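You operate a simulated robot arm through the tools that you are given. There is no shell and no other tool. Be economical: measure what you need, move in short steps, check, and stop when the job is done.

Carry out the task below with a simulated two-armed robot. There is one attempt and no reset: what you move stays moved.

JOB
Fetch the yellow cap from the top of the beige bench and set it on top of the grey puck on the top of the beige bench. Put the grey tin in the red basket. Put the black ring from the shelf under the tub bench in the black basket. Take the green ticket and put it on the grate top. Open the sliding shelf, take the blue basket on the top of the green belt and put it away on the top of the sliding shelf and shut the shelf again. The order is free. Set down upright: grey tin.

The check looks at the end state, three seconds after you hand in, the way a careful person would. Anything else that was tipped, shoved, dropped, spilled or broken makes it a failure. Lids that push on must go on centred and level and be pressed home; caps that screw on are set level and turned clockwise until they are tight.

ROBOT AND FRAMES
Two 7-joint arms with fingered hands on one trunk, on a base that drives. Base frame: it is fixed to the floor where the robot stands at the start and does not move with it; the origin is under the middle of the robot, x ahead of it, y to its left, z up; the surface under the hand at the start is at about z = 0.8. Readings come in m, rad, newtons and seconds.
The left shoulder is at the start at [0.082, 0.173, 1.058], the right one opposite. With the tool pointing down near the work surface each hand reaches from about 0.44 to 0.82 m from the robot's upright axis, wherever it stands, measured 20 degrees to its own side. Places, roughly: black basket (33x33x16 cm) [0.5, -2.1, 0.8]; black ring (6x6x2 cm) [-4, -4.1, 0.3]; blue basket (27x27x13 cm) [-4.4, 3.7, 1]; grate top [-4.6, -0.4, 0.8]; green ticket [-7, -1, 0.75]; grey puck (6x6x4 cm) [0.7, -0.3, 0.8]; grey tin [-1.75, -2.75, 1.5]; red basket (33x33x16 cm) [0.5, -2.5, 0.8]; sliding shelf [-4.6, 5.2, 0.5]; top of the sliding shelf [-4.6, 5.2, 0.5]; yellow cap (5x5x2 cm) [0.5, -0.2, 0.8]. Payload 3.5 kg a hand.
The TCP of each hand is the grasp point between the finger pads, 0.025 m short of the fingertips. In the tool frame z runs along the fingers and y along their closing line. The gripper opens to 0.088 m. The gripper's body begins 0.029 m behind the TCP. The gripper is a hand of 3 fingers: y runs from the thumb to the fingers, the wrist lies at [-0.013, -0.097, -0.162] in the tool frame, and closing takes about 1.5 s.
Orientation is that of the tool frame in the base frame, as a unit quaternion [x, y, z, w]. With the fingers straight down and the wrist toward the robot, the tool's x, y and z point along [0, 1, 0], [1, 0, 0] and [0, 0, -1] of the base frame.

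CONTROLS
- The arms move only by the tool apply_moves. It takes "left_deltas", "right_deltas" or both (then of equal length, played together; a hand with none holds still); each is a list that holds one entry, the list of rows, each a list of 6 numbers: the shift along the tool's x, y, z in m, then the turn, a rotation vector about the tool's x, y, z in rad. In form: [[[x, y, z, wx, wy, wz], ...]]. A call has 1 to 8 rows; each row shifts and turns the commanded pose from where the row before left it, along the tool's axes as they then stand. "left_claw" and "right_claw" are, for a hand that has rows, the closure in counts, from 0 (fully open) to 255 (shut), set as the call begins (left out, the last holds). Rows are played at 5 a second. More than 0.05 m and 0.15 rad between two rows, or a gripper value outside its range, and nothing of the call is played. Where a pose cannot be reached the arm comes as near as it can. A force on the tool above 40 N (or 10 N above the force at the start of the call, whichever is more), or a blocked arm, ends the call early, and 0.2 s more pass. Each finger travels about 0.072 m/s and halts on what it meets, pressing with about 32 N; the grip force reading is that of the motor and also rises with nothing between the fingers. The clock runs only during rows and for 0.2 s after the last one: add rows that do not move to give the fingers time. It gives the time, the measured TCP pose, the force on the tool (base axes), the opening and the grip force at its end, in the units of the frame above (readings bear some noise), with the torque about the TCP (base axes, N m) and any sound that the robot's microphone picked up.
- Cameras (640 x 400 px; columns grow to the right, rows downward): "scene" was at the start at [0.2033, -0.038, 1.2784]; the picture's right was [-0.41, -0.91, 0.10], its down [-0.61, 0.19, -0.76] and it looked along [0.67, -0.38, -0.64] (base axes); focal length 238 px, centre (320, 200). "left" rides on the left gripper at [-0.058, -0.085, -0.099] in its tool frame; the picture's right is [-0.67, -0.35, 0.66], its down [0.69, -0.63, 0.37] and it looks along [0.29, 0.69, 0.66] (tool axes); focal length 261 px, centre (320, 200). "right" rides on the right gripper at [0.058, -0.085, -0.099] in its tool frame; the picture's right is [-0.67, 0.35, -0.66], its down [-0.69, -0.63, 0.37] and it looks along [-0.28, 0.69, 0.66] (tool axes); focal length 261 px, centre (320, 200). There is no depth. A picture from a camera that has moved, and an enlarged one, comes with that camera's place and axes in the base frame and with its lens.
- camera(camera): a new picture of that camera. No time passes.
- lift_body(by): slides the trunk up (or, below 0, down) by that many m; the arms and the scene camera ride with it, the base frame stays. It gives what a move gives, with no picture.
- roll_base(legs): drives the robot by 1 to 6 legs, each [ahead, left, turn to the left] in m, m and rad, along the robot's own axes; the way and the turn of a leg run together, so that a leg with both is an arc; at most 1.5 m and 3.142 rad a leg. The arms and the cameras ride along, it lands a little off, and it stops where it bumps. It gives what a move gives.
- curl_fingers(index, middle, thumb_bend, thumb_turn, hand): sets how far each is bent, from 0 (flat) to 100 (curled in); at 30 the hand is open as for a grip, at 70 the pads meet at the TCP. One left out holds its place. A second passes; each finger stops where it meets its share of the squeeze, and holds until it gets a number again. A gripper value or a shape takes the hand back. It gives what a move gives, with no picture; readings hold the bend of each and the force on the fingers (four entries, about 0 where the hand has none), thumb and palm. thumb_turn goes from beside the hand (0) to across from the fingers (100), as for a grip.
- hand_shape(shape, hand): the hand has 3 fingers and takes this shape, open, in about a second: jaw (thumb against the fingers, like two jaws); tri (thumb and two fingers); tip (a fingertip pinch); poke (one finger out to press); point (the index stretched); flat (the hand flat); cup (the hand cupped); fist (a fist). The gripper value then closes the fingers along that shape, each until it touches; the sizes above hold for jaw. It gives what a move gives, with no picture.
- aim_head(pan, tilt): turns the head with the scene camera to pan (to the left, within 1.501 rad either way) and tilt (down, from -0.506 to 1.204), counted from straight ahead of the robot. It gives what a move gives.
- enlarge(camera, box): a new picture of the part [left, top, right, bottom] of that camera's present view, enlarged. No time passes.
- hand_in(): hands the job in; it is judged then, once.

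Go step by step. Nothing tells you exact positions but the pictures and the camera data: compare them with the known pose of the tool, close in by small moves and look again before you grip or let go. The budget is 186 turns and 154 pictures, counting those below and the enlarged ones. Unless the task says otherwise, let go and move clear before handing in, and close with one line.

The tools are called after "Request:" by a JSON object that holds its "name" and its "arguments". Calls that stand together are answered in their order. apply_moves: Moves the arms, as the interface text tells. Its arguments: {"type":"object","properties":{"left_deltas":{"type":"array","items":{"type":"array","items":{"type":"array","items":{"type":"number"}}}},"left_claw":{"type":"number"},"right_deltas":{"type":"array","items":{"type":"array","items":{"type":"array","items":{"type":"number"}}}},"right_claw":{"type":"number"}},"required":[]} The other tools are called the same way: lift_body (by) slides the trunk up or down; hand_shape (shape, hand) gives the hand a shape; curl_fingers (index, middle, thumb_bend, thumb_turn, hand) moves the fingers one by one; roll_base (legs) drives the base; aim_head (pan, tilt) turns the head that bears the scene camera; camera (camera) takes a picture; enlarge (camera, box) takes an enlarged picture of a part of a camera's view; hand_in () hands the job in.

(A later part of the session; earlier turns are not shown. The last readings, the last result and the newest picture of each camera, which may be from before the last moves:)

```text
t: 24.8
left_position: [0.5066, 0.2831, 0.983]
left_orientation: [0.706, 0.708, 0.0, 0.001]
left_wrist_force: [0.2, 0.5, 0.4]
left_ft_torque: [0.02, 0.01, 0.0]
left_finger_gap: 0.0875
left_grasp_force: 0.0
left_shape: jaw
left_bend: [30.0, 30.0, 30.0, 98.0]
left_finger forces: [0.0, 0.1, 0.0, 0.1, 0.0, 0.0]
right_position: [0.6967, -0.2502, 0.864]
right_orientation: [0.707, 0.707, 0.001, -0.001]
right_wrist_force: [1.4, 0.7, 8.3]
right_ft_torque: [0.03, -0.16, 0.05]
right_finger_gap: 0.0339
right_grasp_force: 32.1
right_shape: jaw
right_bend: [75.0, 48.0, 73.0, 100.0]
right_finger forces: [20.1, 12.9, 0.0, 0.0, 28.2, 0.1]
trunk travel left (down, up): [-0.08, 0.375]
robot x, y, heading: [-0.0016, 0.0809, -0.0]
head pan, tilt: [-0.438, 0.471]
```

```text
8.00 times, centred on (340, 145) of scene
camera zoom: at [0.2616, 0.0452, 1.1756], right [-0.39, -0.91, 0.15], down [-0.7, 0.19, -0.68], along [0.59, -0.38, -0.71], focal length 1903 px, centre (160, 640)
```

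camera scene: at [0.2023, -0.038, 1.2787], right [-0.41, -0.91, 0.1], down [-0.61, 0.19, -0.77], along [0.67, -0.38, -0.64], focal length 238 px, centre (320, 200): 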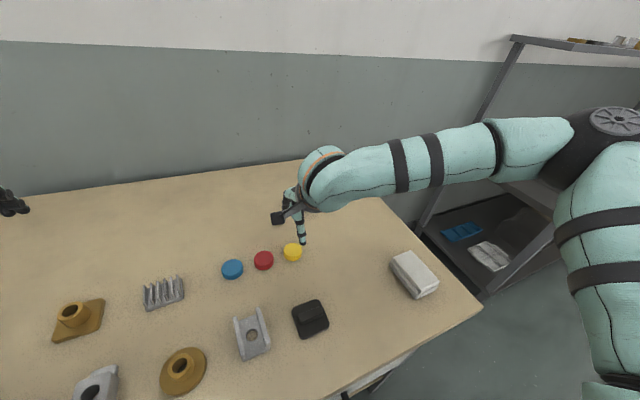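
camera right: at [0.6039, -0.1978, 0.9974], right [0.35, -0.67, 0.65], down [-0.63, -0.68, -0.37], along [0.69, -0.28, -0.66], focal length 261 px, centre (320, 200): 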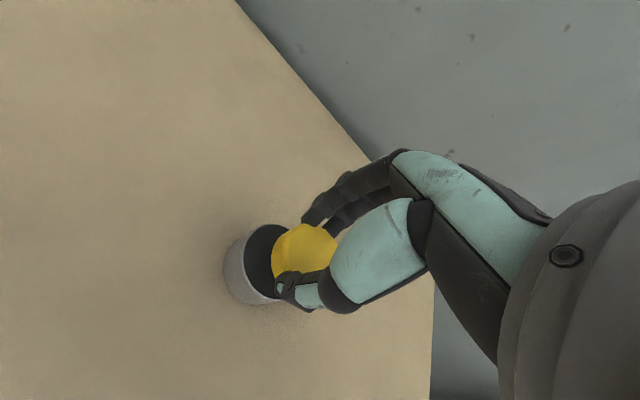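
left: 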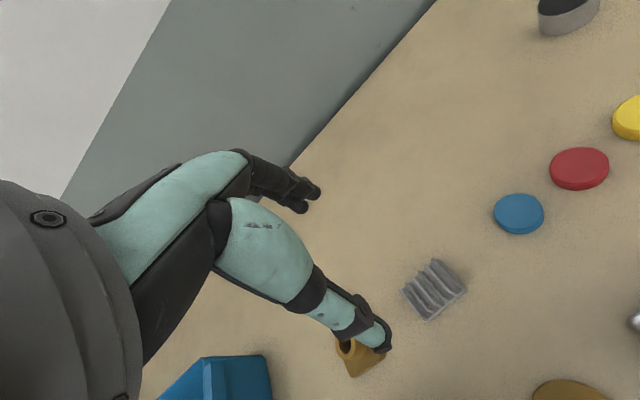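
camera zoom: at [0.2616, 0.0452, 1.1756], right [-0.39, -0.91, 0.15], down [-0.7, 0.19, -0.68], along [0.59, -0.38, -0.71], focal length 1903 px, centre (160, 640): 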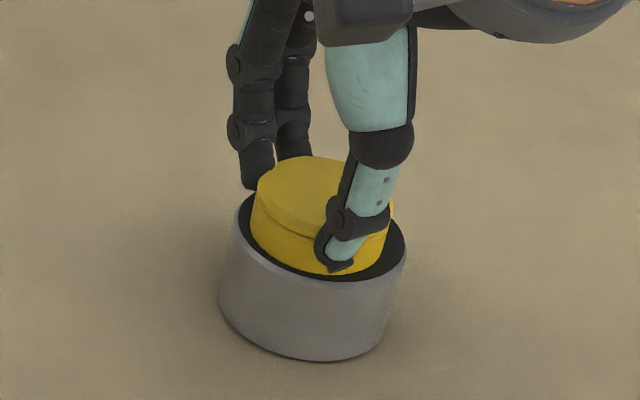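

Contact at 8 N, with even margins all round, so the cap is centred. I open the hand and lift clear.

Request:
{"name": "apply_moves", "arguments": {"right_deltas": [[[0, 0, 0, 0, 0, 0], [0, 0, 0, 0, 0, 0], [0, 0, 0, 0, 0, 0], [0, 0, 0, 0, 0, 0], [0, 0, 0, 0, 0, 0], [0, 0, 0, 0, 0, 0], [0, 0, 0, 0, 0, 0], [0, 0, 0, 0, 0, 0]]], "right_claw": 0}}

Request:
{"name": "apply_moves", "arguments": {"right_deltas": [[[0, 0, -0.02, 0, 0, 0], [0, 0, -0.04, 0, 0, 0], [0, 0, -0.05, 0, 0, 0], [0, -0.04, -0.02, 0, 0, 0], [0, -0.04, -0.02, 0, 0, 0], [0, -0.04, -0.02, 0, 0, 0], [0, 0, 0, 0, 0, 0]]]}}

Request:
{"name": "camera", "arguments": {"camera": "scene"}}

```text
t: 26.6
left_position: [0.5085, 0.2824, 0.9813]
left_orientation: [0.706, 0.708, -0.001, 0.0]
left_wrist_force: [0.4, 0.5, 1.2]
left_ft_torque: [-0.01, -0.01, 0.04]
left_finger_gap: 0.088
left_grasp_force: 0.0
left_shape: jaw
left_bend: [30.0, 30.0, 30.0, 98.0]
left_finger forces: [0.1, 0.1, 0.0, 0.0, 0.0, 0.0]
right_position: [0.6971, -0.2518, 0.8622]
right_orientation: [0.707, 0.707, 0.001, -0.001]
right_wrist_force: [-0.5, -0.1, 0.4]
right_ft_torque: [-0.02, 0.02, 0.01]
right_finger_gap: 0.0876
right_grasp_force: 0.0
right_shape: jaw
right_bend: [30.0, 30.0, 30.0, 98.0]
right_finger forces: [0.1, 0.1, 0.0, 0.1, 0.0, 0.1]
trunk travel left (down, up): [-0.08, 0.375]
robot x, y, heading: [-0.0017, 0.0817, 0.0]
head pan, tilt: [-0.438, 0.471]
```

```text
t: 28.2
left_position: [0.5075, 0.2824, 0.9816]
left_orientation: [0.706, 0.708, -0.001, -0.001]
left_wrist_force: [-0.5, 0.0, -0.2]
left_ft_torque: [0.02, 0.0, 0.01]
left_finger_gap: 0.0879
left_grasp_force: 0.0
left_shape: jaw
left_bend: [30.0, 30.0, 30.0, 98.0]
left_finger forces: [0.0, 0.0, 0.0, 0.0, 0.0, 0.0]
right_position: [0.5784, -0.253, 1.0292]
right_orientation: [0.707, 0.707, 0.001, -0.001]
right_wrist_force: [0.7, -0.2, 0.1]
right_ft_torque: [-0.01, 0.02, 0.01]
right_finger_gap: 0.0876
right_grasp_force: 0.0
right_shape: jaw
right_bend: [30.0, 30.0, 30.0, 98.0]
right_finger forces: [0.0, 0.0, 0.1, 0.0, 0.0, 0.1]
trunk travel left (down, up): [-0.08, 0.375]
robot x, y, heading: [0.0012, 0.0806, 0.004]
head pan, tilt: [-0.438, 0.471]
```

```text
126 pictures are left
camera scene: at [0.2635, 0.0448, 1.1749], right [-0.39, -0.91, 0.15], down [-0.7, 0.19, -0.68], along [0.59, -0.38, -0.71], focal length 238 px, centre (320, 200)
```

scene: 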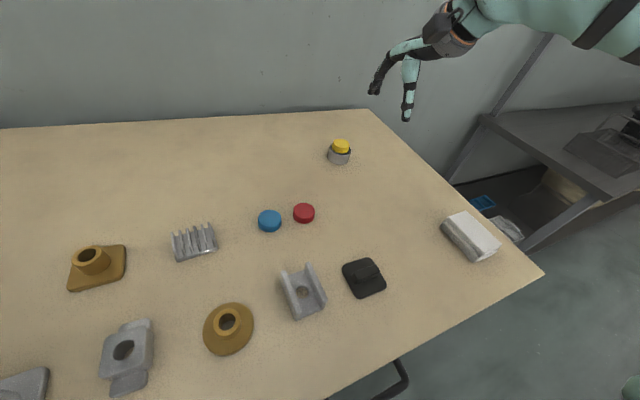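

The cap sits centred on the puck. I back off from the bench, turn right and look round the room.

Request:
{"name": "roll_base", "arguments": {"legs": [[-0.8, 0, 0], [0, 0, -1.57]]}}

Request:
{"name": "aim_head", "arguments": {"pan": 0.0, "tilt": 0.2}}

Request:
{"name": "camera", "arguments": {"camera": "scene"}}

```text
t: 34.1
left_position: [-0.243, 0.0361, 0.9814]
left_orientation: [0.841, 0.542, 0.001, -0.002]
left_wrist_force: [0.5, -0.3, 0.7]
left_ft_torque: [0.03, -0.02, -0.01]
left_finger_gap: 0.0878
left_grasp_force: 0.0
left_shape: jaw
left_bend: [30.0, 30.0, 30.0, 98.0]
left_finger forces: [0.0, 0.0, 0.0, 0.1, 0.0, 0.1]
right_position: [-0.3997, -0.4811, 1.0274]
right_orientation: [0.84, 0.542, 0.001, -0.002]
right_wrist_force: [-0.4, 0.1, -0.6]
right_ft_torque: [0.0, 0.01, 0.04]
right_finger_gap: 0.0878
right_grasp_force: 0.1
right_shape: jaw
right_bend: [30.0, 30.0, 30.0, 98.0]
right_finger forces: [0.0, 0.1, 0.0, 0.1, 0.0, 0.0]
trunk travel left (down, up): [-0.08, 0.375]
robot x, y, heading: [-0.7908, 0.0646, -0.429]
head pan, tilt: [-0.438, 0.471]
stopped in leg 2: the robot was blocked; the commanded pose is now the measured one
```

```text
t: 35.0
left_position: [-0.2432, 0.0378, 0.981]
left_orientation: [0.84, 0.543, 0.001, 0.0]
left_wrist_force: [-1.5, 0.5, -0.8]
left_ft_torque: [0.0, 0.0, -0.02]
left_finger_gap: 0.0876
left_grasp_force: 0.1
left_shape: jaw
left_bend: [30.0, 30.0, 30.0, 98.0]
left_finger forces: [0.1, 0.1, 0.0, 0.0, 0.1, 0.1]
right_position: [-0.3998, -0.479, 1.029]
right_orientation: [0.841, 0.542, 0.001, -0.001]
right_wrist_force: [-1.1, -0.1, -0.4]
right_ft_torque: [0.01, -0.01, 0.03]
right_finger_gap: 0.088
right_grasp_force: 0.1
right_shape: jaw
right_bend: [30.0, 30.0, 30.0, 98.0]
right_finger forces: [0.0, 0.1, 0.1, 0.1, 0.1, 0.0]
trunk travel left (down, up): [-0.08, 0.375]
robot x, y, heading: [-0.7874, 0.0653, -0.43]
head pan, tilt: [0.0, 0.201]
```

```text
125 pictures are left
camera scene: at [-0.5317, -0.0487, 1.195], right [-0.41, -0.91, 0.0], down [-0.49, 0.22, -0.84], along [0.77, -0.35, -0.54], focal length 238 px, centre (320, 200)
```

scene: 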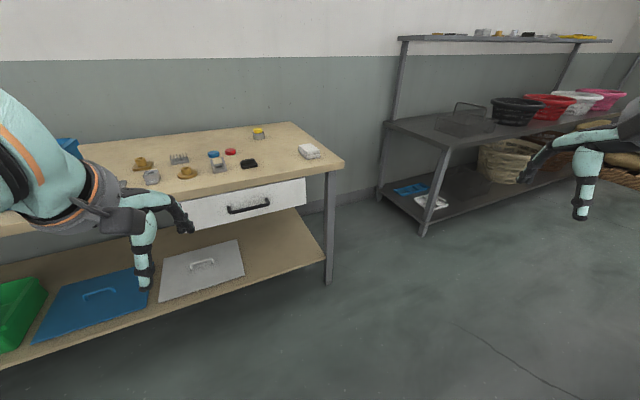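

The turn was blocked by something out of view. I look to the right and to the left.

Request:
{"name": "aim_head", "arguments": {"pan": -1.5, "tilt": 0.4}}

Request:
{"name": "camera", "arguments": {"camera": "scene"}}

Request:
{"name": "aim_head", "arguments": {"pan": 1.5, "tilt": 0.4}}

Request:
{"name": "camera", "arguments": {"camera": "scene"}}

```text
t: 36.5
left_position: [-0.2433, 0.037, 0.9817]
left_orientation: [0.84, 0.543, 0.0, 0.001]
left_wrist_force: [0.5, -1.0, -0.3]
left_ft_torque: [0.0, 0.0, 0.02]
left_finger_gap: 0.0879
left_grasp_force: 0.0
left_shape: jaw
left_bend: [30.0, 30.0, 30.0, 98.0]
left_finger forces: [0.1, 0.0, 0.0, 0.0, 0.0, 0.0]
right_position: [-0.3998, -0.4785, 1.0287]
right_orientation: [0.841, 0.542, 0.001, -0.001]
right_wrist_force: [0.4, -0.1, -0.8]
right_ft_torque: [-0.03, -0.03, 0.02]
right_finger_gap: 0.0879
right_grasp_force: 0.0
right_shape: jaw
right_bend: [30.0, 30.0, 30.0, 98.0]
right_finger forces: [0.0, 0.1, 0.0, 0.0, 0.1, 0.0]
trunk travel left (down, up): [-0.08, 0.375]
robot x, y, heading: [-0.7865, 0.0632, -0.425]
head pan, tilt: [-1.499, 0.4]
```

```text
124 pictures are left
camera scene: at [-0.6493, -0.0968, 1.2087], right [-0.88, 0.32, 0.36], down [-0.17, 0.5, -0.85], along [-0.45, -0.8, -0.39], focal length 238 px, centre (320, 200)
```

scene: 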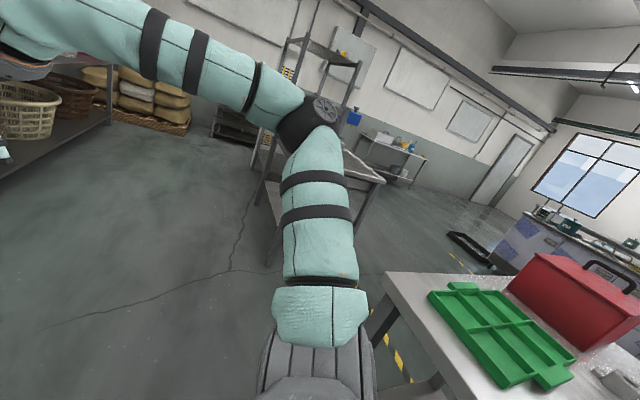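

```text
t: 39.1
left_position: [-0.243, 0.0385, 0.9806]
left_orientation: [0.84, 0.542, 0.001, 0.0]
left_wrist_force: [1.0, -0.9, -1.1]
left_ft_torque: [0.01, 0.04, -0.02]
left_finger_gap: 0.0876
left_grasp_force: 0.0
left_shape: jaw
left_bend: [30.0, 30.0, 30.0, 98.0]
left_finger forces: [0.0, 0.1, 0.1, 0.0, 0.0, 0.0]
right_position: [-0.3995, -0.478, 1.0281]
right_orientation: [0.84, 0.542, 0.0, 0.0]
right_wrist_force: [-0.3, 0.8, 0.8]
right_ft_torque: [0.01, 0.01, 0.02]
right_finger_gap: 0.0876
right_grasp_force: 0.0
right_shape: jaw
right_bend: [30.0, 30.0, 30.0, 98.0]
right_finger forces: [0.0, 0.1, 0.0, 0.0, 0.1, 0.1]
trunk travel left (down, up): [-0.08, 0.375]
robot x, y, heading: [-0.7892, 0.0667, -0.428]
head pan, tilt: [1.499, 0.4]
```

```text
123 pictures are left
camera scene: at [-0.5731, 0.0716, 1.2087], right [0.82, -0.45, -0.36], down [-0.49, -0.21, -0.85], along [0.31, 0.87, -0.39], focal length 238 px, centre (320, 200)
```

scene: 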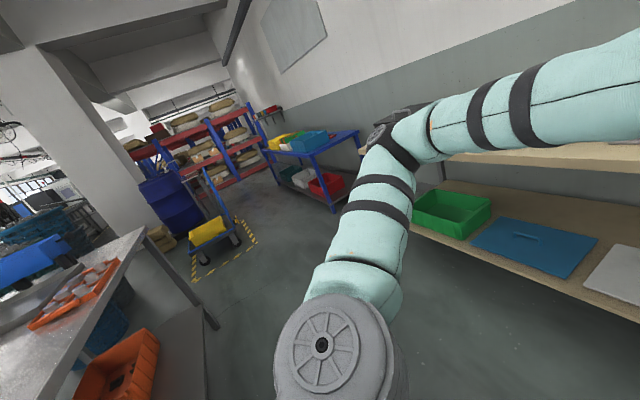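

Behind me is a table, which the robot's back touched. I move forward 0.35 m, turn right, and drive toward the clear floor.

Request:
{"name": "roll_base", "arguments": {"legs": [[0.318, 0.146, 0], [0, 0, -1.14], [1.2, 0, 0]]}}

Request:
{"name": "aim_head", "arguments": {"pan": -0.8, "tilt": 0.1}}

Request:
{"name": "camera", "arguments": {"camera": "scene"}}

Request:
{"name": "aim_head", "arguments": {"pan": 0.6, "tilt": 0.4}}

Request:
{"name": "camera", "arguments": {"camera": "scene"}}

```text
t: 50.0
left_position: [-0.2611, -1.652, 0.9811]
left_orientation: [1.0, -0.004, 0.0, 0.0]
left_wrist_force: [0.4, 0.3, -0.4]
left_ft_torque: [0.02, 0.0, 0.0]
left_finger_gap: 0.0877
left_grasp_force: 0.1
left_shape: jaw
left_bend: [30.0, 30.0, 30.0, 98.0]
left_finger forces: [0.0, 0.0, 0.1, 0.0, 0.0, 0.1]
right_position: [-0.7974, -1.7178, 1.0282]
right_orientation: [1.0, -0.004, 0.001, 0.0]
right_wrist_force: [-0.4, -0.2, -0.2]
right_ft_torque: [-0.03, 0.01, 0.0]
right_finger_gap: 0.0877
right_grasp_force: 0.0
right_shape: jaw
right_bend: [30.0, 30.0, 30.0, 98.0]
right_finger forces: [0.1, 0.0, 0.0, 0.1, 0.0, 0.0]
trunk travel left (down, up): [-0.08, 0.375]
robot x, y, heading: [-0.4575, -1.1391, -1.578]
head pan, tilt: [1.499, 0.4]
```

```text
t: 52.1
left_position: [-0.2623, -1.6518, 0.9829]
left_orientation: [1.0, -0.004, 0.0, 0.0]
left_wrist_force: [-0.9, -0.2, -0.3]
left_ft_torque: [-0.01, -0.01, 0.01]
left_finger_gap: 0.0877
left_grasp_force: 0.0
left_shape: jaw
left_bend: [30.0, 30.0, 30.0, 98.0]
left_finger forces: [0.0, 0.0, 0.1, 0.0, 0.0, 0.1]
right_position: [-0.797, -1.7169, 1.0297]
right_orientation: [1.0, -0.004, 0.001, 0.0]
right_wrist_force: [-0.4, -0.4, -0.5]
right_ft_torque: [0.01, 0.03, -0.02]
right_finger_gap: 0.0878
right_grasp_force: 0.1
right_shape: jaw
right_bend: [30.0, 30.0, 30.0, 98.0]
right_finger forces: [0.0, 0.0, 0.1, 0.0, 0.0, 0.1]
trunk travel left (down, up): [-0.08, 0.375]
robot x, y, heading: [-0.4537, -1.148, -1.581]
head pan, tilt: [-0.799, 0.099]
```

```text
122 pictures are left
camera scene: at [-0.5229, -1.397, 1.2141], right [-0.69, 0.67, 0.26], down [0.07, 0.42, -0.9], along [-0.72, -0.61, -0.34], focal length 238 px, centre (320, 200)
```

scene: 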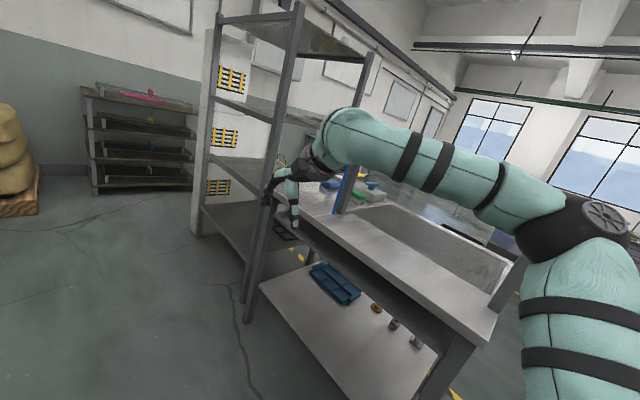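

```text
t: 53.7
left_position: [-0.2617, -1.6517, 0.9815]
left_orientation: [1.0, -0.004, 0.0, 0.0]
left_wrist_force: [-0.4, 0.2, 0.8]
left_ft_torque: [0.01, -0.02, -0.01]
left_finger_gap: 0.0878
left_grasp_force: 0.1
left_shape: jaw
left_bend: [30.0, 30.0, 30.0, 98.0]
left_finger forces: [0.1, 0.0, 0.0, 0.1, 0.1, 0.0]
right_position: [-0.7964, -1.7179, 1.0296]
right_orientation: [1.0, -0.004, 0.001, 0.0]
right_wrist_force: [-1.1, -0.3, -0.9]
right_ft_torque: [0.02, -0.01, -0.02]
right_finger_gap: 0.0876
right_grasp_force: 0.0
right_shape: jaw
right_bend: [30.0, 30.0, 30.0, 98.0]
right_finger forces: [0.0, 0.0, 0.1, 0.0, 0.0, 0.0]
trunk travel left (down, up): [-0.08, 0.375]
robot x, y, heading: [-0.4557, -1.141, -1.576]
head pan, tilt: [0.6, 0.4]
```

```text
121 pictures are left
camera scene: at [-0.4047, -1.3994, 1.1837], right [-0.83, -0.52, -0.2], down [-0.21, 0.63, -0.74], along [0.51, -0.57, -0.64], focal length 238 px, centre (320, 200)
```

scene: 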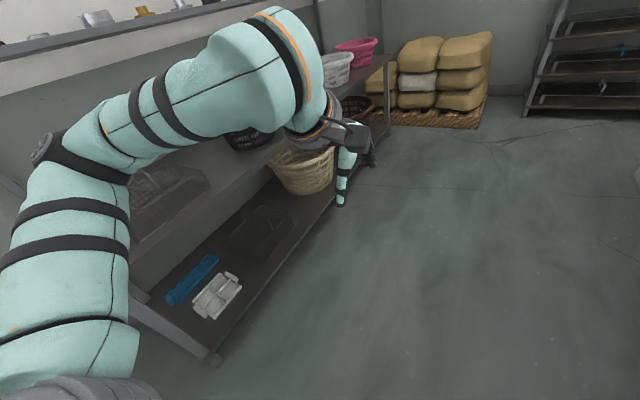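

The tall rack ahead right should carry the grey tin at z = 1.5. I raise the trunk fully and look at its top.

Request:
{"name": "lift_body", "arguments": {"by": 0.37}}

Request:
{"name": "aim_head", "arguments": {"pan": -0.73, "tilt": 0.1}}

Request:
{"name": "camera", "arguments": {"camera": "scene"}}

```text
t: 57.2
left_position: [-0.2623, -1.6521, 1.3522]
left_orientation: [1.0, -0.004, 0.0, 0.0]
left_wrist_force: [-0.3, -0.2, -0.6]
left_ft_torque: [0.0, 0.03, 0.01]
left_finger_gap: 0.0878
left_grasp_force: 0.1
left_shape: jaw
left_bend: [30.0, 30.0, 30.0, 98.0]
left_finger forces: [0.0, 0.1, 0.0, 0.0, 0.0, 0.0]
right_position: [-0.7968, -1.7063, 1.4171]
right_orientation: [1.0, -0.004, 0.0, 0.017]
right_wrist_force: [-0.5, 0.1, 0.7]
right_ft_torque: [0.01, -0.01, -0.01]
right_finger_gap: 0.0876
right_grasp_force: 0.1
right_shape: jaw
right_bend: [30.0, 30.0, 30.0, 98.0]
right_finger forces: [0.0, 0.0, 0.0, 0.0, 0.1, 0.0]
trunk travel left (down, up): [-0.45, 0.005]
robot x, y, heading: [-0.4574, -1.1394, -1.579]
head pan, tilt: [0.6, 0.4]
```

```text
t: 58.7
left_position: [-0.2612, -1.652, 1.352]
left_orientation: [1.0, -0.004, 0.0, 0.0]
left_wrist_force: [0.0, 0.5, 0.2]
left_ft_torque: [-0.02, 0.02, -0.02]
left_finger_gap: 0.0878
left_grasp_force: 0.0
left_shape: jaw
left_bend: [30.0, 30.0, 30.0, 98.0]
left_finger forces: [0.0, 0.1, 0.0, 0.0, 0.1, 0.0]
right_position: [-0.7978, -1.7062, 1.4177]
right_orientation: [1.0, -0.004, 0.002, 0.017]
right_wrist_force: [0.0, 0.5, -0.5]
right_ft_torque: [0.02, 0.01, -0.01]
right_finger_gap: 0.0877
right_grasp_force: 0.0
right_shape: jaw
right_bend: [30.0, 30.0, 30.0, 98.0]
right_finger forces: [0.1, 0.0, 0.1, 0.0, 0.1, 0.0]
trunk travel left (down, up): [-0.45, 0.005]
robot x, y, heading: [-0.4571, -1.1409, -1.583]
head pan, tilt: [-0.73, 0.099]
```

```text
120 pictures are left
camera scene: at [-0.5165, -1.1996, 1.6532], right [-0.74, 0.67, 0.0], down [0.07, 0.07, -0.99], along [-0.67, -0.74, -0.1], focal length 238 px, centre (320, 200)
```

scene: 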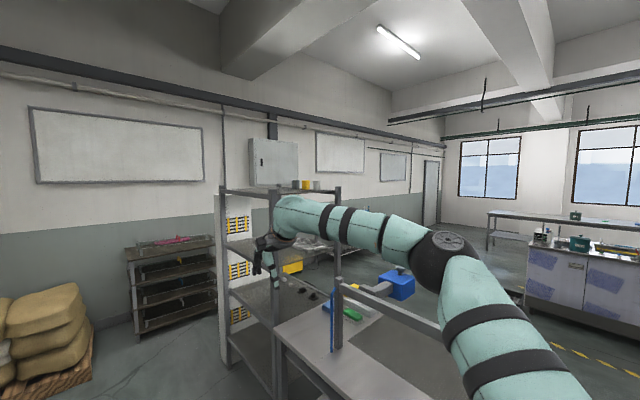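

Request:
{"name": "enlarge", "arguments": {"camera": "scene", "box": [210, 155, 370, 255]}}

```text
4.00 times, centred on (290, 205) of scene
camera zoom: at [-0.5165, -1.1996, 1.6532], right [-0.74, 0.67, 0.0], down [0.07, 0.07, -0.99], along [-0.67, -0.74, -0.1], focal length 952 px, centre (440, 180)
```

zoom: 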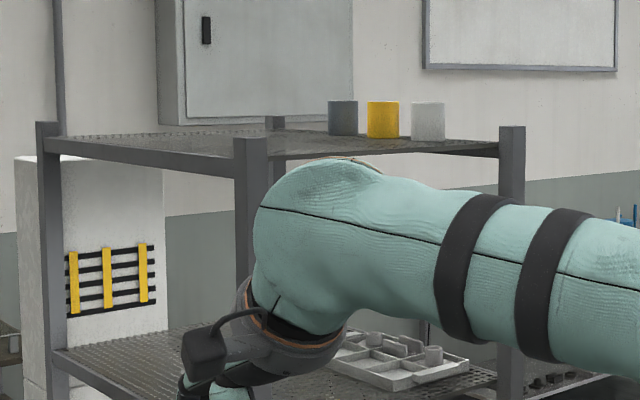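

Three tins stand on the rack top: slate, yellow and light grey. I drive down the aisle, turn to face the rack from its open side and look closer.

Request:
{"name": "roll_base", "arguments": {"legs": [[1.0, 0, 0], [0.7, 0, 0], [0, 0, -1.57]]}}

Request:
{"name": "aim_head", "arguments": {"pan": 0.0, "tilt": 0.3}}

Request:
{"name": "camera", "arguments": {"camera": "scene"}}

```text
t: 71.4
left_position: [-0.9802, -3.042, 1.3528]
left_orientation: [-0.692, 0.722, 0.0, 0.0]
left_wrist_force: [0.2, -0.5, -0.1]
left_ft_torque: [-0.02, 0.02, 0.04]
left_finger_gap: 0.0876
left_grasp_force: 0.0
left_shape: jaw
left_bend: [30.0, 30.0, 30.0, 98.0]
left_finger forces: [0.0, 0.0, 0.0, 0.1, 0.0, 0.1]
right_position: [-1.0149, -2.5049, 1.4176]
right_orientation: [-0.69, 0.723, 0.012, -0.013]
right_wrist_force: [0.5, 0.0, 0.0]
right_ft_torque: [-0.04, 0.0, -0.01]
right_finger_gap: 0.0879
right_grasp_force: 0.2
right_shape: jaw
right_bend: [30.0, 30.0, 30.0, 98.0]
right_finger forces: [0.0, 0.0, 0.0, 0.1, 0.0, 0.0]
trunk travel left (down, up): [-0.45, 0.005]
robot x, y, heading: [-0.4642, -2.8633, 3.098]
head pan, tilt: [-0.73, 0.099]
```

```text
t: 72.5
left_position: [-0.9806, -3.0419, 1.3522]
left_orientation: [-0.691, 0.722, 0.0, 0.0]
left_wrist_force: [0.0, -1.2, 0.6]
left_ft_torque: [-0.01, -0.01, -0.01]
left_finger_gap: 0.0876
left_grasp_force: 0.1
left_shape: jaw
left_bend: [30.0, 30.0, 30.0, 98.0]
left_finger forces: [0.1, 0.0, 0.0, 0.0, 0.0, 0.0]
right_position: [-1.0155, -2.5046, 1.4173]
right_orientation: [-0.691, 0.723, 0.012, -0.012]
right_wrist_force: [-0.1, -0.4, -0.2]
right_ft_torque: [0.01, 0.02, 0.02]
right_finger_gap: 0.0881
right_grasp_force: 0.1
right_shape: jaw
right_bend: [30.0, 30.0, 30.0, 98.0]
right_finger forces: [0.0, 0.0, 0.0, 0.0, 0.1, 0.1]
trunk travel left (down, up): [-0.45, 0.005]
robot x, y, heading: [-0.463, -2.8656, 3.096]
head pan, tilt: [0.0, 0.3]
```

```text
118 pictures are left
camera scene: at [-0.5454, -2.861, 1.6346], right [0.04, 1.0, 0.0], down [0.3, -0.01, -0.96], along [-0.95, 0.04, -0.3], focal length 238 px, centre (320, 200)
```

scene: 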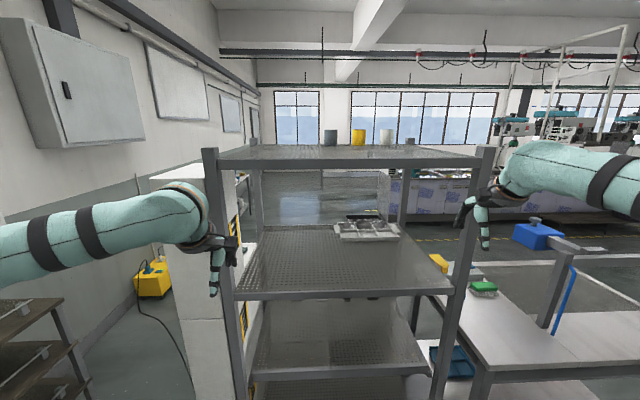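

Request:
{"name": "enlarge", "arguments": {"camera": "scene", "box": [200, 105, 500, 245]}}

Request:
{"name": "enlarge", "arguments": {"camera": "scene", "box": [300, 110, 430, 180]}}

```text
2.13 times, centred on (350, 175) of scene
camera zoom: at [-0.5454, -2.861, 1.6346], right [0.04, 1.0, 0.0], down [0.3, -0.01, -0.96], along [-0.95, 0.04, -0.3], focal length 508 px, centre (256, 253)
```

zoom: 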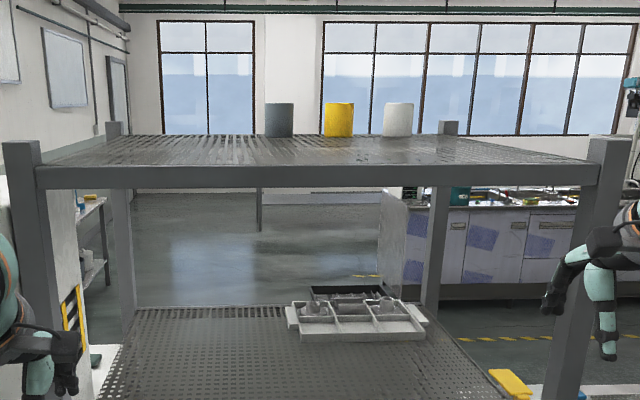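

```text
4.92 times, centred on (365, 145) of scene
camera zoom: at [-0.5454, -2.861, 1.6346], right [0.04, 1.0, 0.0], down [0.3, -0.01, -0.96], along [-0.95, 0.04, -0.3], focal length 1171 px, centre (98, 471)
```

zoom: 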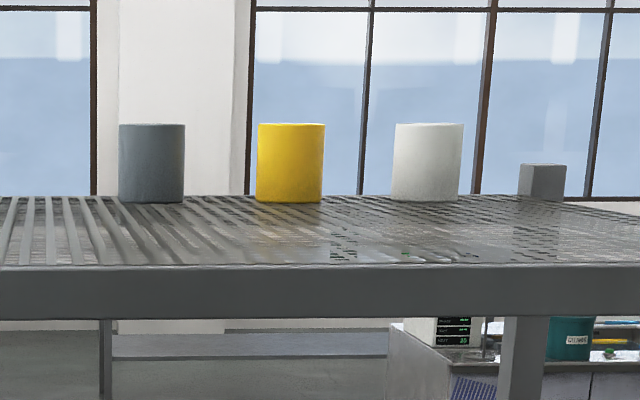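

The slate tin on the left is the grey one, the others being yellow and white. It stands at about [-1.75, -2.76] with its base at z ≈ 1.54 and is about 6.7 cm wide. I test whether the right hand can point down at that height.

Request:
{"name": "apply_moves", "arguments": {"right_deltas": [[[0, 0, -0.05, 0, 0, 0], [0, 0, -0.05, 0, 0, 0], [0, 0, -0.05, 0, 0, 0], [0, 0, -0.05, 0, 0, 0], [0, 0, -0.05, 0, 0, 0], [0, 0, -0.05, 0, 0, 0], [0, 0, 0, 0, 0, 0]]]}}

Request:
{"name": "camera", "arguments": {"camera": "right"}}

```text
t: 74.1
left_position: [-0.9815, -3.043, 1.3518]
left_orientation: [-0.691, 0.722, -0.001, 0.0]
left_wrist_force: [0.3, -0.7, 0.3]
left_ft_torque: [0.0, 0.01, 0.0]
left_finger_gap: 0.0878
left_grasp_force: 0.0
left_shape: jaw
left_bend: [30.0, 30.0, 30.0, 98.0]
left_finger forces: [0.0, 0.0, 0.0, 0.0, 0.1, 0.0]
right_position: [-0.9345, -2.4644, 1.5942]
right_orientation: [-0.691, 0.723, 0.011, -0.013]
right_wrist_force: [-0.6, -0.5, -0.3]
right_ft_torque: [0.01, 0.01, 0.01]
right_finger_gap: 0.0875
right_grasp_force: 0.1
right_shape: jaw
right_bend: [30.0, 30.0, 30.0, 98.0]
right_finger forces: [0.1, 0.1, 0.0, 0.0, 0.0, 0.1]
right hand out of reach, approached as far as the arm can: row 1, 2, 3, 4, 5, 6
trunk travel left (down, up): [-0.45, 0.005]
robot x, y, heading: [-0.4632, -2.8687, 3.102]
head pan, tilt: [0.0, 0.3]
```

```text
115 pictures are left
camera right: at [-0.8487, -2.5259, 1.6908], right [-0.3, 0.69, 0.67], down [0.65, 0.66, -0.39], along [-0.7, 0.32, -0.64], focal length 261 px, centre (320, 200)
```

right: 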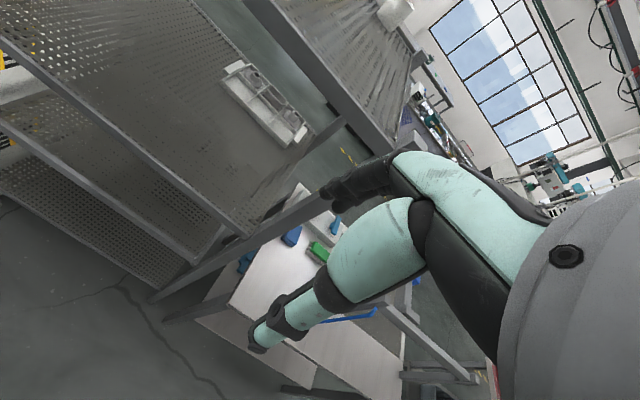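

Pointing down is out of reach at that height, so I take the tin from the front instead. The fingers point forward and 30° down with a horizontal closing line. I turn the hand in free space first.

Request:
{"name": "apply_moves", "arguments": {"right_deltas": [[[0, 0, 0.01, -0.0627, -0.0627, -0.1087], [0, 0, 0, -0.0627, -0.0627, -0.1087], [0, 0, 0, -0.0627, -0.0627, -0.1087], [0, 0, 0, -0.0627, -0.0627, -0.1087], [0, 0, 0, -0.0627, -0.0627, -0.1087], [0, 0, 0, -0.0627, -0.0627, -0.1087], [0, 0, 0, -0.0627, -0.0627, -0.1087]]]}}

Request:
{"name": "apply_moves", "arguments": {"right_deltas": [[[0, 0, 0, -0.0627, -0.0627, -0.1087], [0, 0, 0, -0.0627, -0.0627, -0.1087], [0, 0, 0, -0.0627, -0.0627, -0.1087], [0, 0, 0, -0.0627, -0.0627, -0.1087], [0, 0, 0, -0.0627, -0.0627, -0.1087], [0, 0, 0, -0.0627, -0.0627, -0.1087], [0, 0, 0, 0, 0, 0]]]}}

Request:
{"name": "camera", "arguments": {"camera": "scene"}}

```text
t: 75.7
left_position: [-0.9801, -3.0417, 1.3522]
left_orientation: [-0.692, 0.722, 0.0, -0.001]
left_wrist_force: [-0.4, 0.0, 0.1]
left_ft_torque: [0.02, 0.02, 0.01]
left_finger_gap: 0.0877
left_grasp_force: 0.0
left_shape: jaw
left_bend: [30.0, 30.0, 30.0, 98.0]
left_finger forces: [0.0, 0.0, 0.0, 0.0, 0.1, 0.0]
right_position: [-0.9382, -2.4666, 1.5866]
right_orientation: [0.868, -0.384, -0.314, 0.0]
right_wrist_force: [0.3, -0.3, -0.1]
right_ft_torque: [-0.01, -0.02, -0.01]
right_finger_gap: 0.0877
right_grasp_force: 0.1
right_shape: jaw
right_bend: [30.0, 30.0, 30.0, 98.0]
right_finger forces: [0.0, 0.0, 0.0, 0.0, 0.0, 0.1]
trunk travel left (down, up): [-0.45, 0.005]
robot x, y, heading: [-0.4672, -2.8658, 3.096]
head pan, tilt: [0.0, 0.3]
```

```text
t: 77.3
left_position: [-0.9802, -3.0419, 1.3526]
left_orientation: [-0.691, 0.723, 0.0, 0.0]
left_wrist_force: [-0.2, -0.1, -0.3]
left_ft_torque: [-0.02, -0.02, 0.01]
left_finger_gap: 0.0877
left_grasp_force: 0.0
left_shape: jaw
left_bend: [30.0, 30.0, 30.0, 98.0]
left_finger forces: [0.0, 0.1, 0.1, 0.0, 0.0, 0.0]
right_position: [-0.9388, -2.4685, 1.5869]
right_orientation: [0.857, -0.019, -0.514, -0.012]
right_wrist_force: [-0.4, -0.7, 0.5]
right_ft_torque: [0.0, 0.05, -0.02]
right_finger_gap: 0.0877
right_grasp_force: 0.0
right_shape: jaw
right_bend: [30.0, 30.0, 30.0, 98.0]
right_finger forces: [0.0, 0.1, 0.0, 0.0, 0.0, 0.1]
trunk travel left (down, up): [-0.45, 0.005]
robot x, y, heading: [-0.4651, -2.8655, 3.096]
head pan, tilt: [0.0, 0.3]
```

```text
114 pictures are left
camera scene: at [-0.5453, -2.8613, 1.6346], right [0.04, 1.0, 0.0], down [0.3, -0.01, -0.96], along [-0.95, 0.04, -0.3], focal length 238 px, centre (320, 200)
```

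scene: 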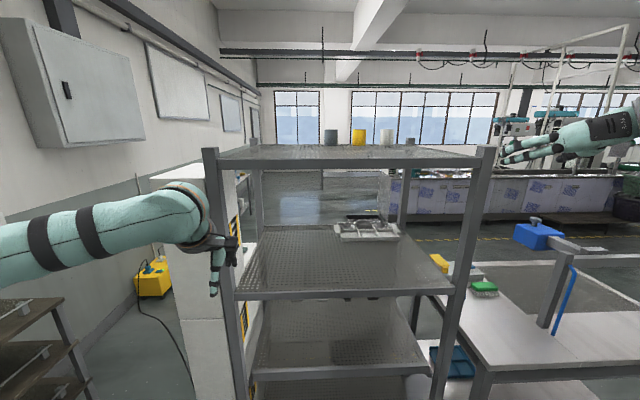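

The hand has the right orientation. Before driving closer I draw the left arm back, so it does not enter the rack.

Request:
{"name": "apply_moves", "arguments": {"left_deltas": [[[0.02, -0.04, 0.02, 0, 0, 0], [0.02, -0.04, 0.02, 0, 0, 0], [0.02, -0.04, 0.02, 0, 0, 0], [0.02, -0.04, 0.02, 0, 0, 0], [0.02, -0.04, 0.02, 0, 0, 0], [0.02, -0.04, 0.02, 0, 0, 0], [0.02, -0.04, 0.02, 0, 0, 0], [0, 0, 0, 0, 0, 0]]]}}

Request:
{"name": "camera", "arguments": {"camera": "right"}}

```text
t: 79.1
left_position: [-0.8195, -3.1395, 1.2593]
left_orientation: [-0.691, 0.723, -0.001, -0.001]
left_wrist_force: [0.0, 0.4, 0.1]
left_ft_torque: [-0.01, -0.02, -0.02]
left_finger_gap: 0.088
left_grasp_force: 0.0
left_shape: jaw
left_bend: [30.0, 30.0, 30.0, 98.0]
left_finger forces: [0.0, 0.0, 0.0, 0.0, 0.0, 0.0]
left hand out of reach, approached as far as the arm can: row 4, 5, 6, 7
right_position: [-0.9388, -2.4654, 1.5878]
right_orientation: [0.857, -0.019, -0.514, -0.011]
right_wrist_force: [1.4, -0.8, 0.0]
right_ft_torque: [0.01, -0.02, 0.01]
right_finger_gap: 0.0877
right_grasp_force: 0.0
right_shape: jaw
right_bend: [30.0, 30.0, 30.0, 98.0]
right_finger forces: [0.0, 0.0, 0.0, 0.1, 0.0, 0.0]
trunk travel left (down, up): [-0.45, 0.005]
robot x, y, heading: [-0.4646, -2.8664, 3.096]
head pan, tilt: [0.0, 0.3]
```

```text
113 pictures are left
camera right: at [-0.8191, -2.3865, 1.5814], right [0.25, -0.36, 0.9], down [-0.62, 0.66, 0.43], along [-0.75, -0.66, -0.06], focal length 261 px, centre (320, 200)
```

right: 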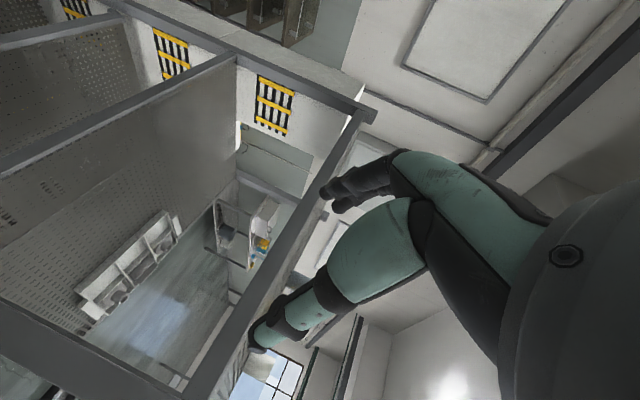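

Request:
{"name": "apply_moves", "arguments": {"left_deltas": [[[-0.04, 0, 0, 0, 0, 0], [-0.04, 0, 0, 0, 0, 0], [-0.04, 0, 0, 0, 0, 0], [0, 0, 0, 0, 0, 0]]], "right_deltas": [[[0, 0.03, 0, 0, 0, 0], [0, 0.03, 0, 0, 0, 0], [0, 0.03, 0, 0, 0, 0], [0, 0.03, 0, 0, 0, 0]]]}}

Request:
{"name": "roll_base", "arguments": {"legs": [[0.3, 0, 0.045]]}}

Request:
{"name": "camera", "arguments": {"camera": "scene"}}

```text
t: 80.1
left_position: [-0.8187, -3.1252, 1.258]
left_orientation: [-0.692, 0.722, -0.003, 0.003]
left_wrist_force: [0.4, 0.9, 1.0]
left_ft_torque: [-0.02, -0.03, -0.02]
left_finger_gap: 0.0881
left_grasp_force: 0.0
left_shape: jaw
left_bend: [30.0, 30.0, 30.0, 98.0]
left_finger forces: [0.1, 0.0, 0.1, 0.0, 0.1, 0.0]
left hand out of reach, approached as far as the arm can: row 1, 2, 3
right_position: [-0.946, -2.5886, 1.5887]
right_orientation: [0.858, -0.02, -0.513, -0.011]
right_wrist_force: [0.2, -0.3, -0.1]
right_ft_torque: [0.02, -0.02, -0.03]
right_finger_gap: 0.0877
right_grasp_force: 0.0
right_shape: jaw
right_bend: [30.0, 30.0, 30.0, 98.0]
right_finger forces: [0.0, 0.0, 0.1, 0.1, 0.0, 0.0]
trunk travel left (down, up): [-0.45, 0.005]
robot x, y, heading: [-0.4645, -2.8653, 3.098]
head pan, tilt: [0.0, 0.3]
```

```text
t: 82.1
left_position: [-1.0992, -3.1359, 1.2599]
left_orientation: [0.71, -0.704, 0.003, -0.002]
left_wrist_force: [-0.3, -0.2, 0.3]
left_ft_torque: [0.0, 0.02, 0.02]
left_finger_gap: 0.0878
left_grasp_force: 0.1
left_shape: jaw
left_bend: [30.0, 30.0, 30.0, 98.0]
left_finger forces: [0.0, 0.1, 0.0, 0.0, 0.0, 0.0]
right_position: [-1.2519, -2.6068, 1.5892]
right_orientation: [0.857, 0.003, -0.515, 0.003]
right_wrist_force: [0.6, 0.7, 0.3]
right_ft_torque: [-0.01, 0.02, 0.02]
right_finger_gap: 0.0879
right_grasp_force: 0.1
right_shape: jaw
right_bend: [30.0, 30.0, 30.0, 98.0]
right_finger forces: [0.0, 0.1, 0.0, 0.0, 0.0, 0.0]
trunk travel left (down, up): [-0.45, 0.005]
robot x, y, heading: [-0.7603, -2.8603, -3.134]
head pan, tilt: [0.0, 0.3]
```

```text
112 pictures are left
camera scene: at [-0.8382, -2.8601, 1.6348], right [-0.01, 1.0, 0.0], down [0.29, 0.0, -0.96], along [-0.96, -0.01, -0.29], focal length 238 px, centre (320, 200)
```

scene: 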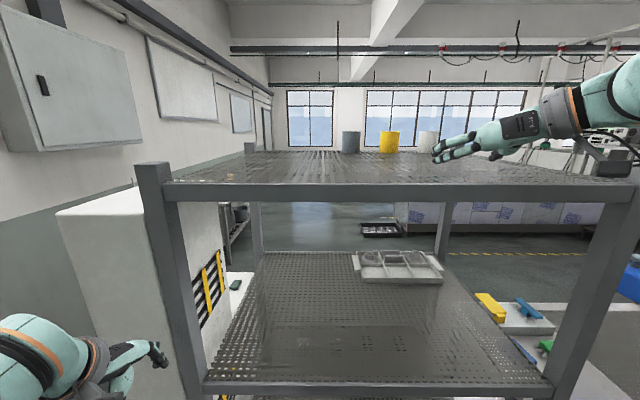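

Request:
{"name": "enlarge", "arguments": {"camera": "scene", "box": [320, 115, 480, 215]}}

```text
4.00 times, centred on (400, 165) of scene
camera zoom: at [-0.8382, -2.8601, 1.6348], right [-0.01, 1.0, 0.0], down [0.29, 0.0, -0.96], along [-0.96, -0.01, -0.29], focal length 952 px, centre (0, 340)
```

zoom: 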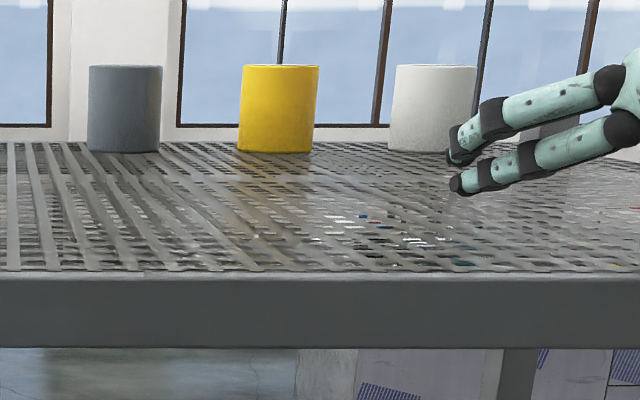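

From two views I put the grey tin at about [-1.63, -2.767], on a shelf at z ≈ 1.555. The rack's front edge is at x ≈ -1.17. I reach to a pre-grasp pose in front of it.

Request:
{"name": "apply_moves", "arguments": {"right_deltas": [[[-0.0187, 0.0229, 0.0305, 0, 0, 0], [-0.0187, 0.0229, 0.0305, 0, 0, 0], [-0.0187, 0.0229, 0.0305, 0, 0, 0], [-0.0187, 0.0229, 0.0305, 0, 0, 0], [-0.0187, 0.0229, 0.0305, 0, 0, 0], [-0.0187, 0.0229, 0.0305, 0, 0, 0], [-0.0187, 0.0229, 0.0305, 0, 0, 0], [0, 0, 0, 0, 0, 0]]]}}

Request:
{"name": "enlarge", "arguments": {"camera": "scene", "box": [280, 105, 440, 205]}}

Request:
{"name": "camera", "arguments": {"camera": "right"}}

```text
t: 83.5
left_position: [-1.0995, -3.1364, 1.2597]
left_orientation: [0.71, -0.704, 0.002, -0.002]
left_wrist_force: [0.1, -0.4, -0.2]
left_ft_torque: [-0.01, 0.0, 0.01]
left_finger_gap: 0.0878
left_grasp_force: 0.0
left_shape: jaw
left_bend: [30.0, 30.0, 30.0, 98.0]
left_finger forces: [0.0, 0.0, 0.0, 0.0, 0.0, 0.0]
right_position: [-1.3258, -2.652, 1.5658]
right_orientation: [0.853, 0.002, -0.521, 0.005]
right_wrist_force: [0.5, 0.3, 1.6]
right_ft_torque: [-0.12, 0.02, 0.03]
right_finger_gap: 0.0878
right_grasp_force: 0.1
right_shape: jaw
right_bend: [30.0, 30.0, 30.0, 98.0]
right_finger forces: [2.2, 0.0, 0.0, 0.0, 0.0, 0.0]
right hand out of reach, approached as far as the arm can: row 2, 3, 4, 5, 6
trunk travel left (down, up): [-0.45, 0.005]
robot x, y, heading: [-0.7588, -2.8579, -3.134]
head pan, tilt: [0.0, 0.3]
stopped in row 6 (right hand): the force on the tool passed its limit at 70 N (the readings are from after the stop); the commanded pose is now the measured one
```

```text
4.00 times, centred on (360, 155) of scene
camera zoom: at [-0.8396, -2.8603, 1.6347], right [-0.01, 1.0, 0.0], down [0.29, 0.0, -0.96], along [-0.96, -0.01, -0.29], focal length 952 px, centre (160, 380)
```

zoom: 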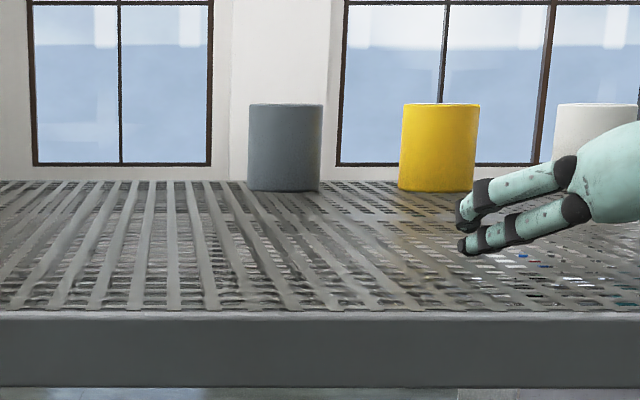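

```text
109 pictures are left
camera right: at [-1.2102, -2.5661, 1.559], right [0.28, -0.34, 0.9], down [-0.64, 0.63, 0.44], along [-0.71, -0.7, -0.04], focal length 261 px, centre (320, 200)
```

right: 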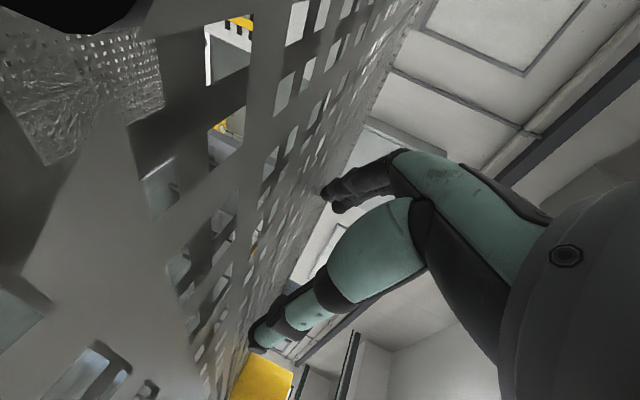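

The fingertip touched the empty shelf surface at z ≈ 1.545, and the arm was at a joint limit there. I back out and test a steeper tilt further out in free space.

Request:
{"name": "apply_moves", "arguments": {"right_deltas": [[[-0.02, 0, -0.03, 0, 0, 0], [-0.02, 0, -0.03, 0, 0, 0], [0, -0.03, -0.02, 0, 0, 0], [0, -0.03, -0.02, 0, 0, 0], [0, 0, 0, 0, 0, 0]]]}}

Request:
{"name": "roll_base", "arguments": {"legs": [[-0.35, 0, 0]]}}

Request:
{"name": "apply_moves", "arguments": {"right_deltas": [[[0, 0, 0, 0, 0.1, 0], [0, 0, 0, 0, 0.1, 0], [0, 0, 0, 0, 0.1, 0], [-0.03, 0, 0.025, 0, 0, 0], [-0.03, 0, 0.025, 0, 0, 0], [-0.03, 0, 0.025, 0, 0, 0], [-0.03, 0, 0.025, 0, 0, 0], [0, 0, 0, 0, 0, 0]]]}}

```text
t: 84.7
left_position: [-1.1008, -3.1368, 1.2578]
left_orientation: [0.71, -0.704, 0.003, -0.004]
left_wrist_force: [-0.4, -0.6, 0.2]
left_ft_torque: [0.06, -0.01, 0.0]
left_finger_gap: 0.0877
left_grasp_force: 0.1
left_shape: jaw
left_bend: [30.0, 30.0, 30.0, 98.0]
left_finger forces: [0.0, 0.1, 0.0, 0.0, 0.0, 0.0]
right_position: [-1.257, -2.5922, 1.647]
right_orientation: [0.854, 0.002, -0.521, 0.003]
right_wrist_force: [0.0, 0.8, 0.2]
right_ft_torque: [0.01, 0.0, 0.01]
right_finger_gap: 0.0877
right_grasp_force: 0.0
right_shape: jaw
right_bend: [30.0, 30.0, 30.0, 98.0]
right_finger forces: [0.0, 0.0, 0.1, 0.1, 0.0, 0.1]
trunk travel left (down, up): [-0.45, 0.005]
robot x, y, heading: [-0.7572, -2.8602, -3.135]
head pan, tilt: [0.0, 0.3]
```

```text
t: 86.9
left_position: [-0.7616, -3.135, 1.2577]
left_orientation: [0.711, -0.703, 0.003, -0.004]
left_wrist_force: [-0.4, -1.0, -0.5]
left_ft_torque: [-0.01, 0.0, 0.02]
left_finger_gap: 0.0878
left_grasp_force: 0.1
left_shape: jaw
left_bend: [30.0, 30.0, 30.0, 98.0]
left_finger forces: [0.0, 0.0, 0.1, 0.0, 0.0, 0.1]
right_position: [-0.9209, -2.5904, 1.6461]
right_orientation: [0.855, 0.003, -0.519, 0.004]
right_wrist_force: [-0.3, -0.2, -0.2]
right_ft_torque: [0.03, 0.01, -0.01]
right_finger_gap: 0.088
right_grasp_force: 0.2
right_shape: jaw
right_bend: [30.0, 30.0, 30.0, 98.0]
right_finger forces: [0.0, 0.0, 0.1, 0.1, 0.1, 0.1]
trunk travel left (down, up): [-0.45, 0.005]
robot x, y, heading: [-0.4193, -2.8576, -3.135]
head pan, tilt: [0.0, 0.3]
```

```text
t: 88.7
left_position: [-0.7576, -3.1354, 1.2583]
left_orientation: [0.711, -0.703, 0.003, -0.003]
left_wrist_force: [-0.4, -0.3, 0.5]
left_ft_torque: [0.0, -0.03, 0.0]
left_finger_gap: 0.0875
left_grasp_force: 0.0
left_shape: jaw
left_bend: [30.0, 30.0, 30.0, 98.0]
left_finger forces: [0.0, 0.0, 0.1, 0.0, 0.0, 0.0]
right_position: [-0.951, -2.5756, 1.576]
right_orientation: [0.922, 0.004, -0.388, 0.005]
right_wrist_force: [-0.2, 0.3, -0.4]
right_ft_torque: [-0.04, -0.02, 0.01]
right_finger_gap: 0.0879
right_grasp_force: 0.1
right_shape: jaw
right_bend: [30.0, 30.0, 30.0, 98.0]
right_finger forces: [0.0, 0.0, 0.0, 0.0, 0.1, 0.0]
right hand out of reach, approached as far as the arm can: row 3, 4, 5, 6, 7
trunk travel left (down, up): [-0.45, 0.005]
robot x, y, heading: [-0.42, -2.8568, -3.131]
head pan, tilt: [0.0, 0.3]
```

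The wrist cannot bend further down this high up. I try the other roll, with thumb left and camera above, at a flatter tilt.

Request:
{"name": "apply_moves", "arguments": {"right_deltas": [[[0, 0, 0, 0, -0.13, 0], [0, 0, 0, 0, -0.13, 0], [0, 0, 0, 0, -0.13, 0], [0, 0, 0, 0, -0.13, 0], [0, 0, 0, 0, 0, 0.15], [0, 0, 0, 0, 0, 0.15], [0, 0, 0, 0, 0, 0.15], [0, 0, 0, 0, 0, 0.15]]]}}

Request:
{"name": "apply_moves", "arguments": {"right_deltas": [[[0, 0, 0, 0, 0, 0.15], [0, 0, 0, 0, 0, 0.15], [0, 0, 0, 0, 0, 0.15], [0, 0, 0, 0, 0, 0.15], [0, 0, 0, 0, 0, 0.15], [0, 0, 0, 0, 0, 0.15], [0, 0, 0, 0, 0, 0.15], [0, 0, 0, 0, 0, 0.15]]]}}

Request:
{"name": "apply_moves", "arguments": {"right_deltas": [[[0, 0, 0, 0, 0, 0.15], [0, 0, 0, 0, 0, 0.15], [0, 0, 0, 0, 0, 0.15], [0, 0, 0, 0, 0, 0.15], [0, 0, 0, 0, 0, 0.15], [0, 0, 0, 0, 0, 0.15], [0, 0, 0, 0, 0, 0.15], [0, 0, 0, 0, 0, 0.15]]]}}

Request:
{"name": "camera", "arguments": {"camera": "scene"}}

```text
t: 90.5
left_position: [-0.7573, -3.1335, 1.2578]
left_orientation: [0.711, -0.703, 0.004, -0.002]
left_wrist_force: [-0.3, -0.2, 0.3]
left_ft_torque: [-0.02, 0.0, 0.0]
left_finger_gap: 0.0881
left_grasp_force: 0.1
left_shape: jaw
left_bend: [30.0, 30.0, 30.0, 98.0]
left_finger forces: [0.0, 0.1, 0.1, 0.1, 0.1, 0.0]
right_position: [-0.9497, -2.5738, 1.5778]
right_orientation: [0.756, -0.233, -0.582, 0.186]
right_wrist_force: [0.4, -0.8, 0.1]
right_ft_torque: [0.0, 0.0, 0.0]
right_finger_gap: 0.0877
right_grasp_force: 0.1
right_shape: jaw
right_bend: [30.0, 30.0, 30.0, 98.0]
right_finger forces: [0.1, 0.0, 0.0, 0.0, 0.0, 0.0]
trunk travel left (down, up): [-0.45, 0.005]
robot x, y, heading: [-0.4183, -2.8561, -3.134]
head pan, tilt: [0.0, 0.3]
```

```text
t: 92.3
left_position: [-0.7586, -3.1351, 1.2588]
left_orientation: [0.711, -0.703, 0.003, -0.004]
left_wrist_force: [0.4, -0.4, -0.3]
left_ft_torque: [-0.03, -0.01, 0.03]
left_finger_gap: 0.0879
left_grasp_force: 0.0
left_shape: jaw
left_bend: [30.0, 30.0, 30.0, 98.0]
left_finger forces: [0.0, 0.0, 0.0, 0.1, 0.1, 0.0]
right_position: [-0.9492, -2.5741, 1.5783]
right_orientation: [-0.493, 0.618, 0.376, -0.483]
right_wrist_force: [-0.1, 0.2, 0.8]
right_ft_torque: [-0.03, 0.0, 0.04]
right_finger_gap: 0.0878
right_grasp_force: 0.1
right_shape: jaw
right_bend: [30.0, 30.0, 30.0, 98.0]
right_finger forces: [0.1, 0.0, 0.0, 0.1, 0.1, 0.0]
trunk travel left (down, up): [-0.45, 0.005]
robot x, y, heading: [-0.4175, -2.8572, -3.13]
head pan, tilt: [0.0, 0.3]
```

```text
t: 94.1
left_position: [-0.7578, -3.136, 1.2585]
left_orientation: [0.711, -0.703, 0.003, -0.003]
left_wrist_force: [0.7, -0.6, -0.3]
left_ft_torque: [0.03, 0.03, 0.02]
left_finger_gap: 0.0877
left_grasp_force: 0.0
left_shape: jaw
left_bend: [30.0, 30.0, 30.0, 98.0]
left_finger forces: [0.0, 0.0, 0.1, 0.0, 0.0, 0.0]
right_position: [-0.8861, -2.6143, 1.5393]
right_orientation: [-0.074, 0.785, 0.06, -0.612]
right_wrist_force: [0.5, 0.8, 0.8]
right_ft_torque: [0.03, -0.05, -0.01]
right_finger_gap: 0.0878
right_grasp_force: 0.0
right_shape: jaw
right_bend: [30.0, 30.0, 30.0, 98.0]
right_finger forces: [0.0, 0.1, 0.0, 0.1, 0.1, 0.0]
right hand out of reach, approached as far as the arm can: row 1, 3, 4, 5, 6, 7, 8
trunk travel left (down, up): [-0.45, 0.005]
robot x, y, heading: [-0.4189, -2.8574, -3.128]
head pan, tilt: [0.0, 0.3]
```

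```text
108 pictures are left
camera scene: at [-0.4996, -2.8579, 1.6346], right [-0.01, 1.0, 0.0], down [0.3, 0.0, -0.96], along [-0.96, -0.01, -0.3], focal length 238 px, centre (320, 200)
```

scene: 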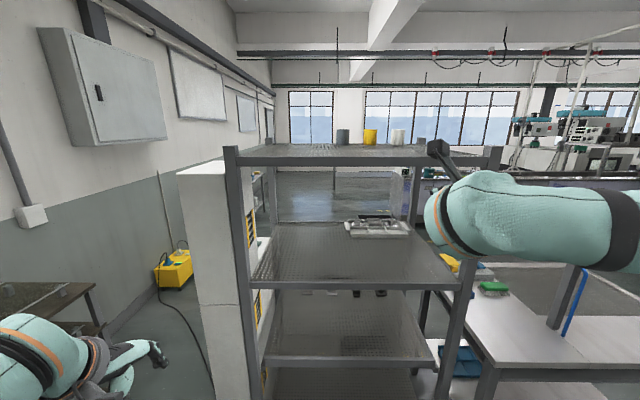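

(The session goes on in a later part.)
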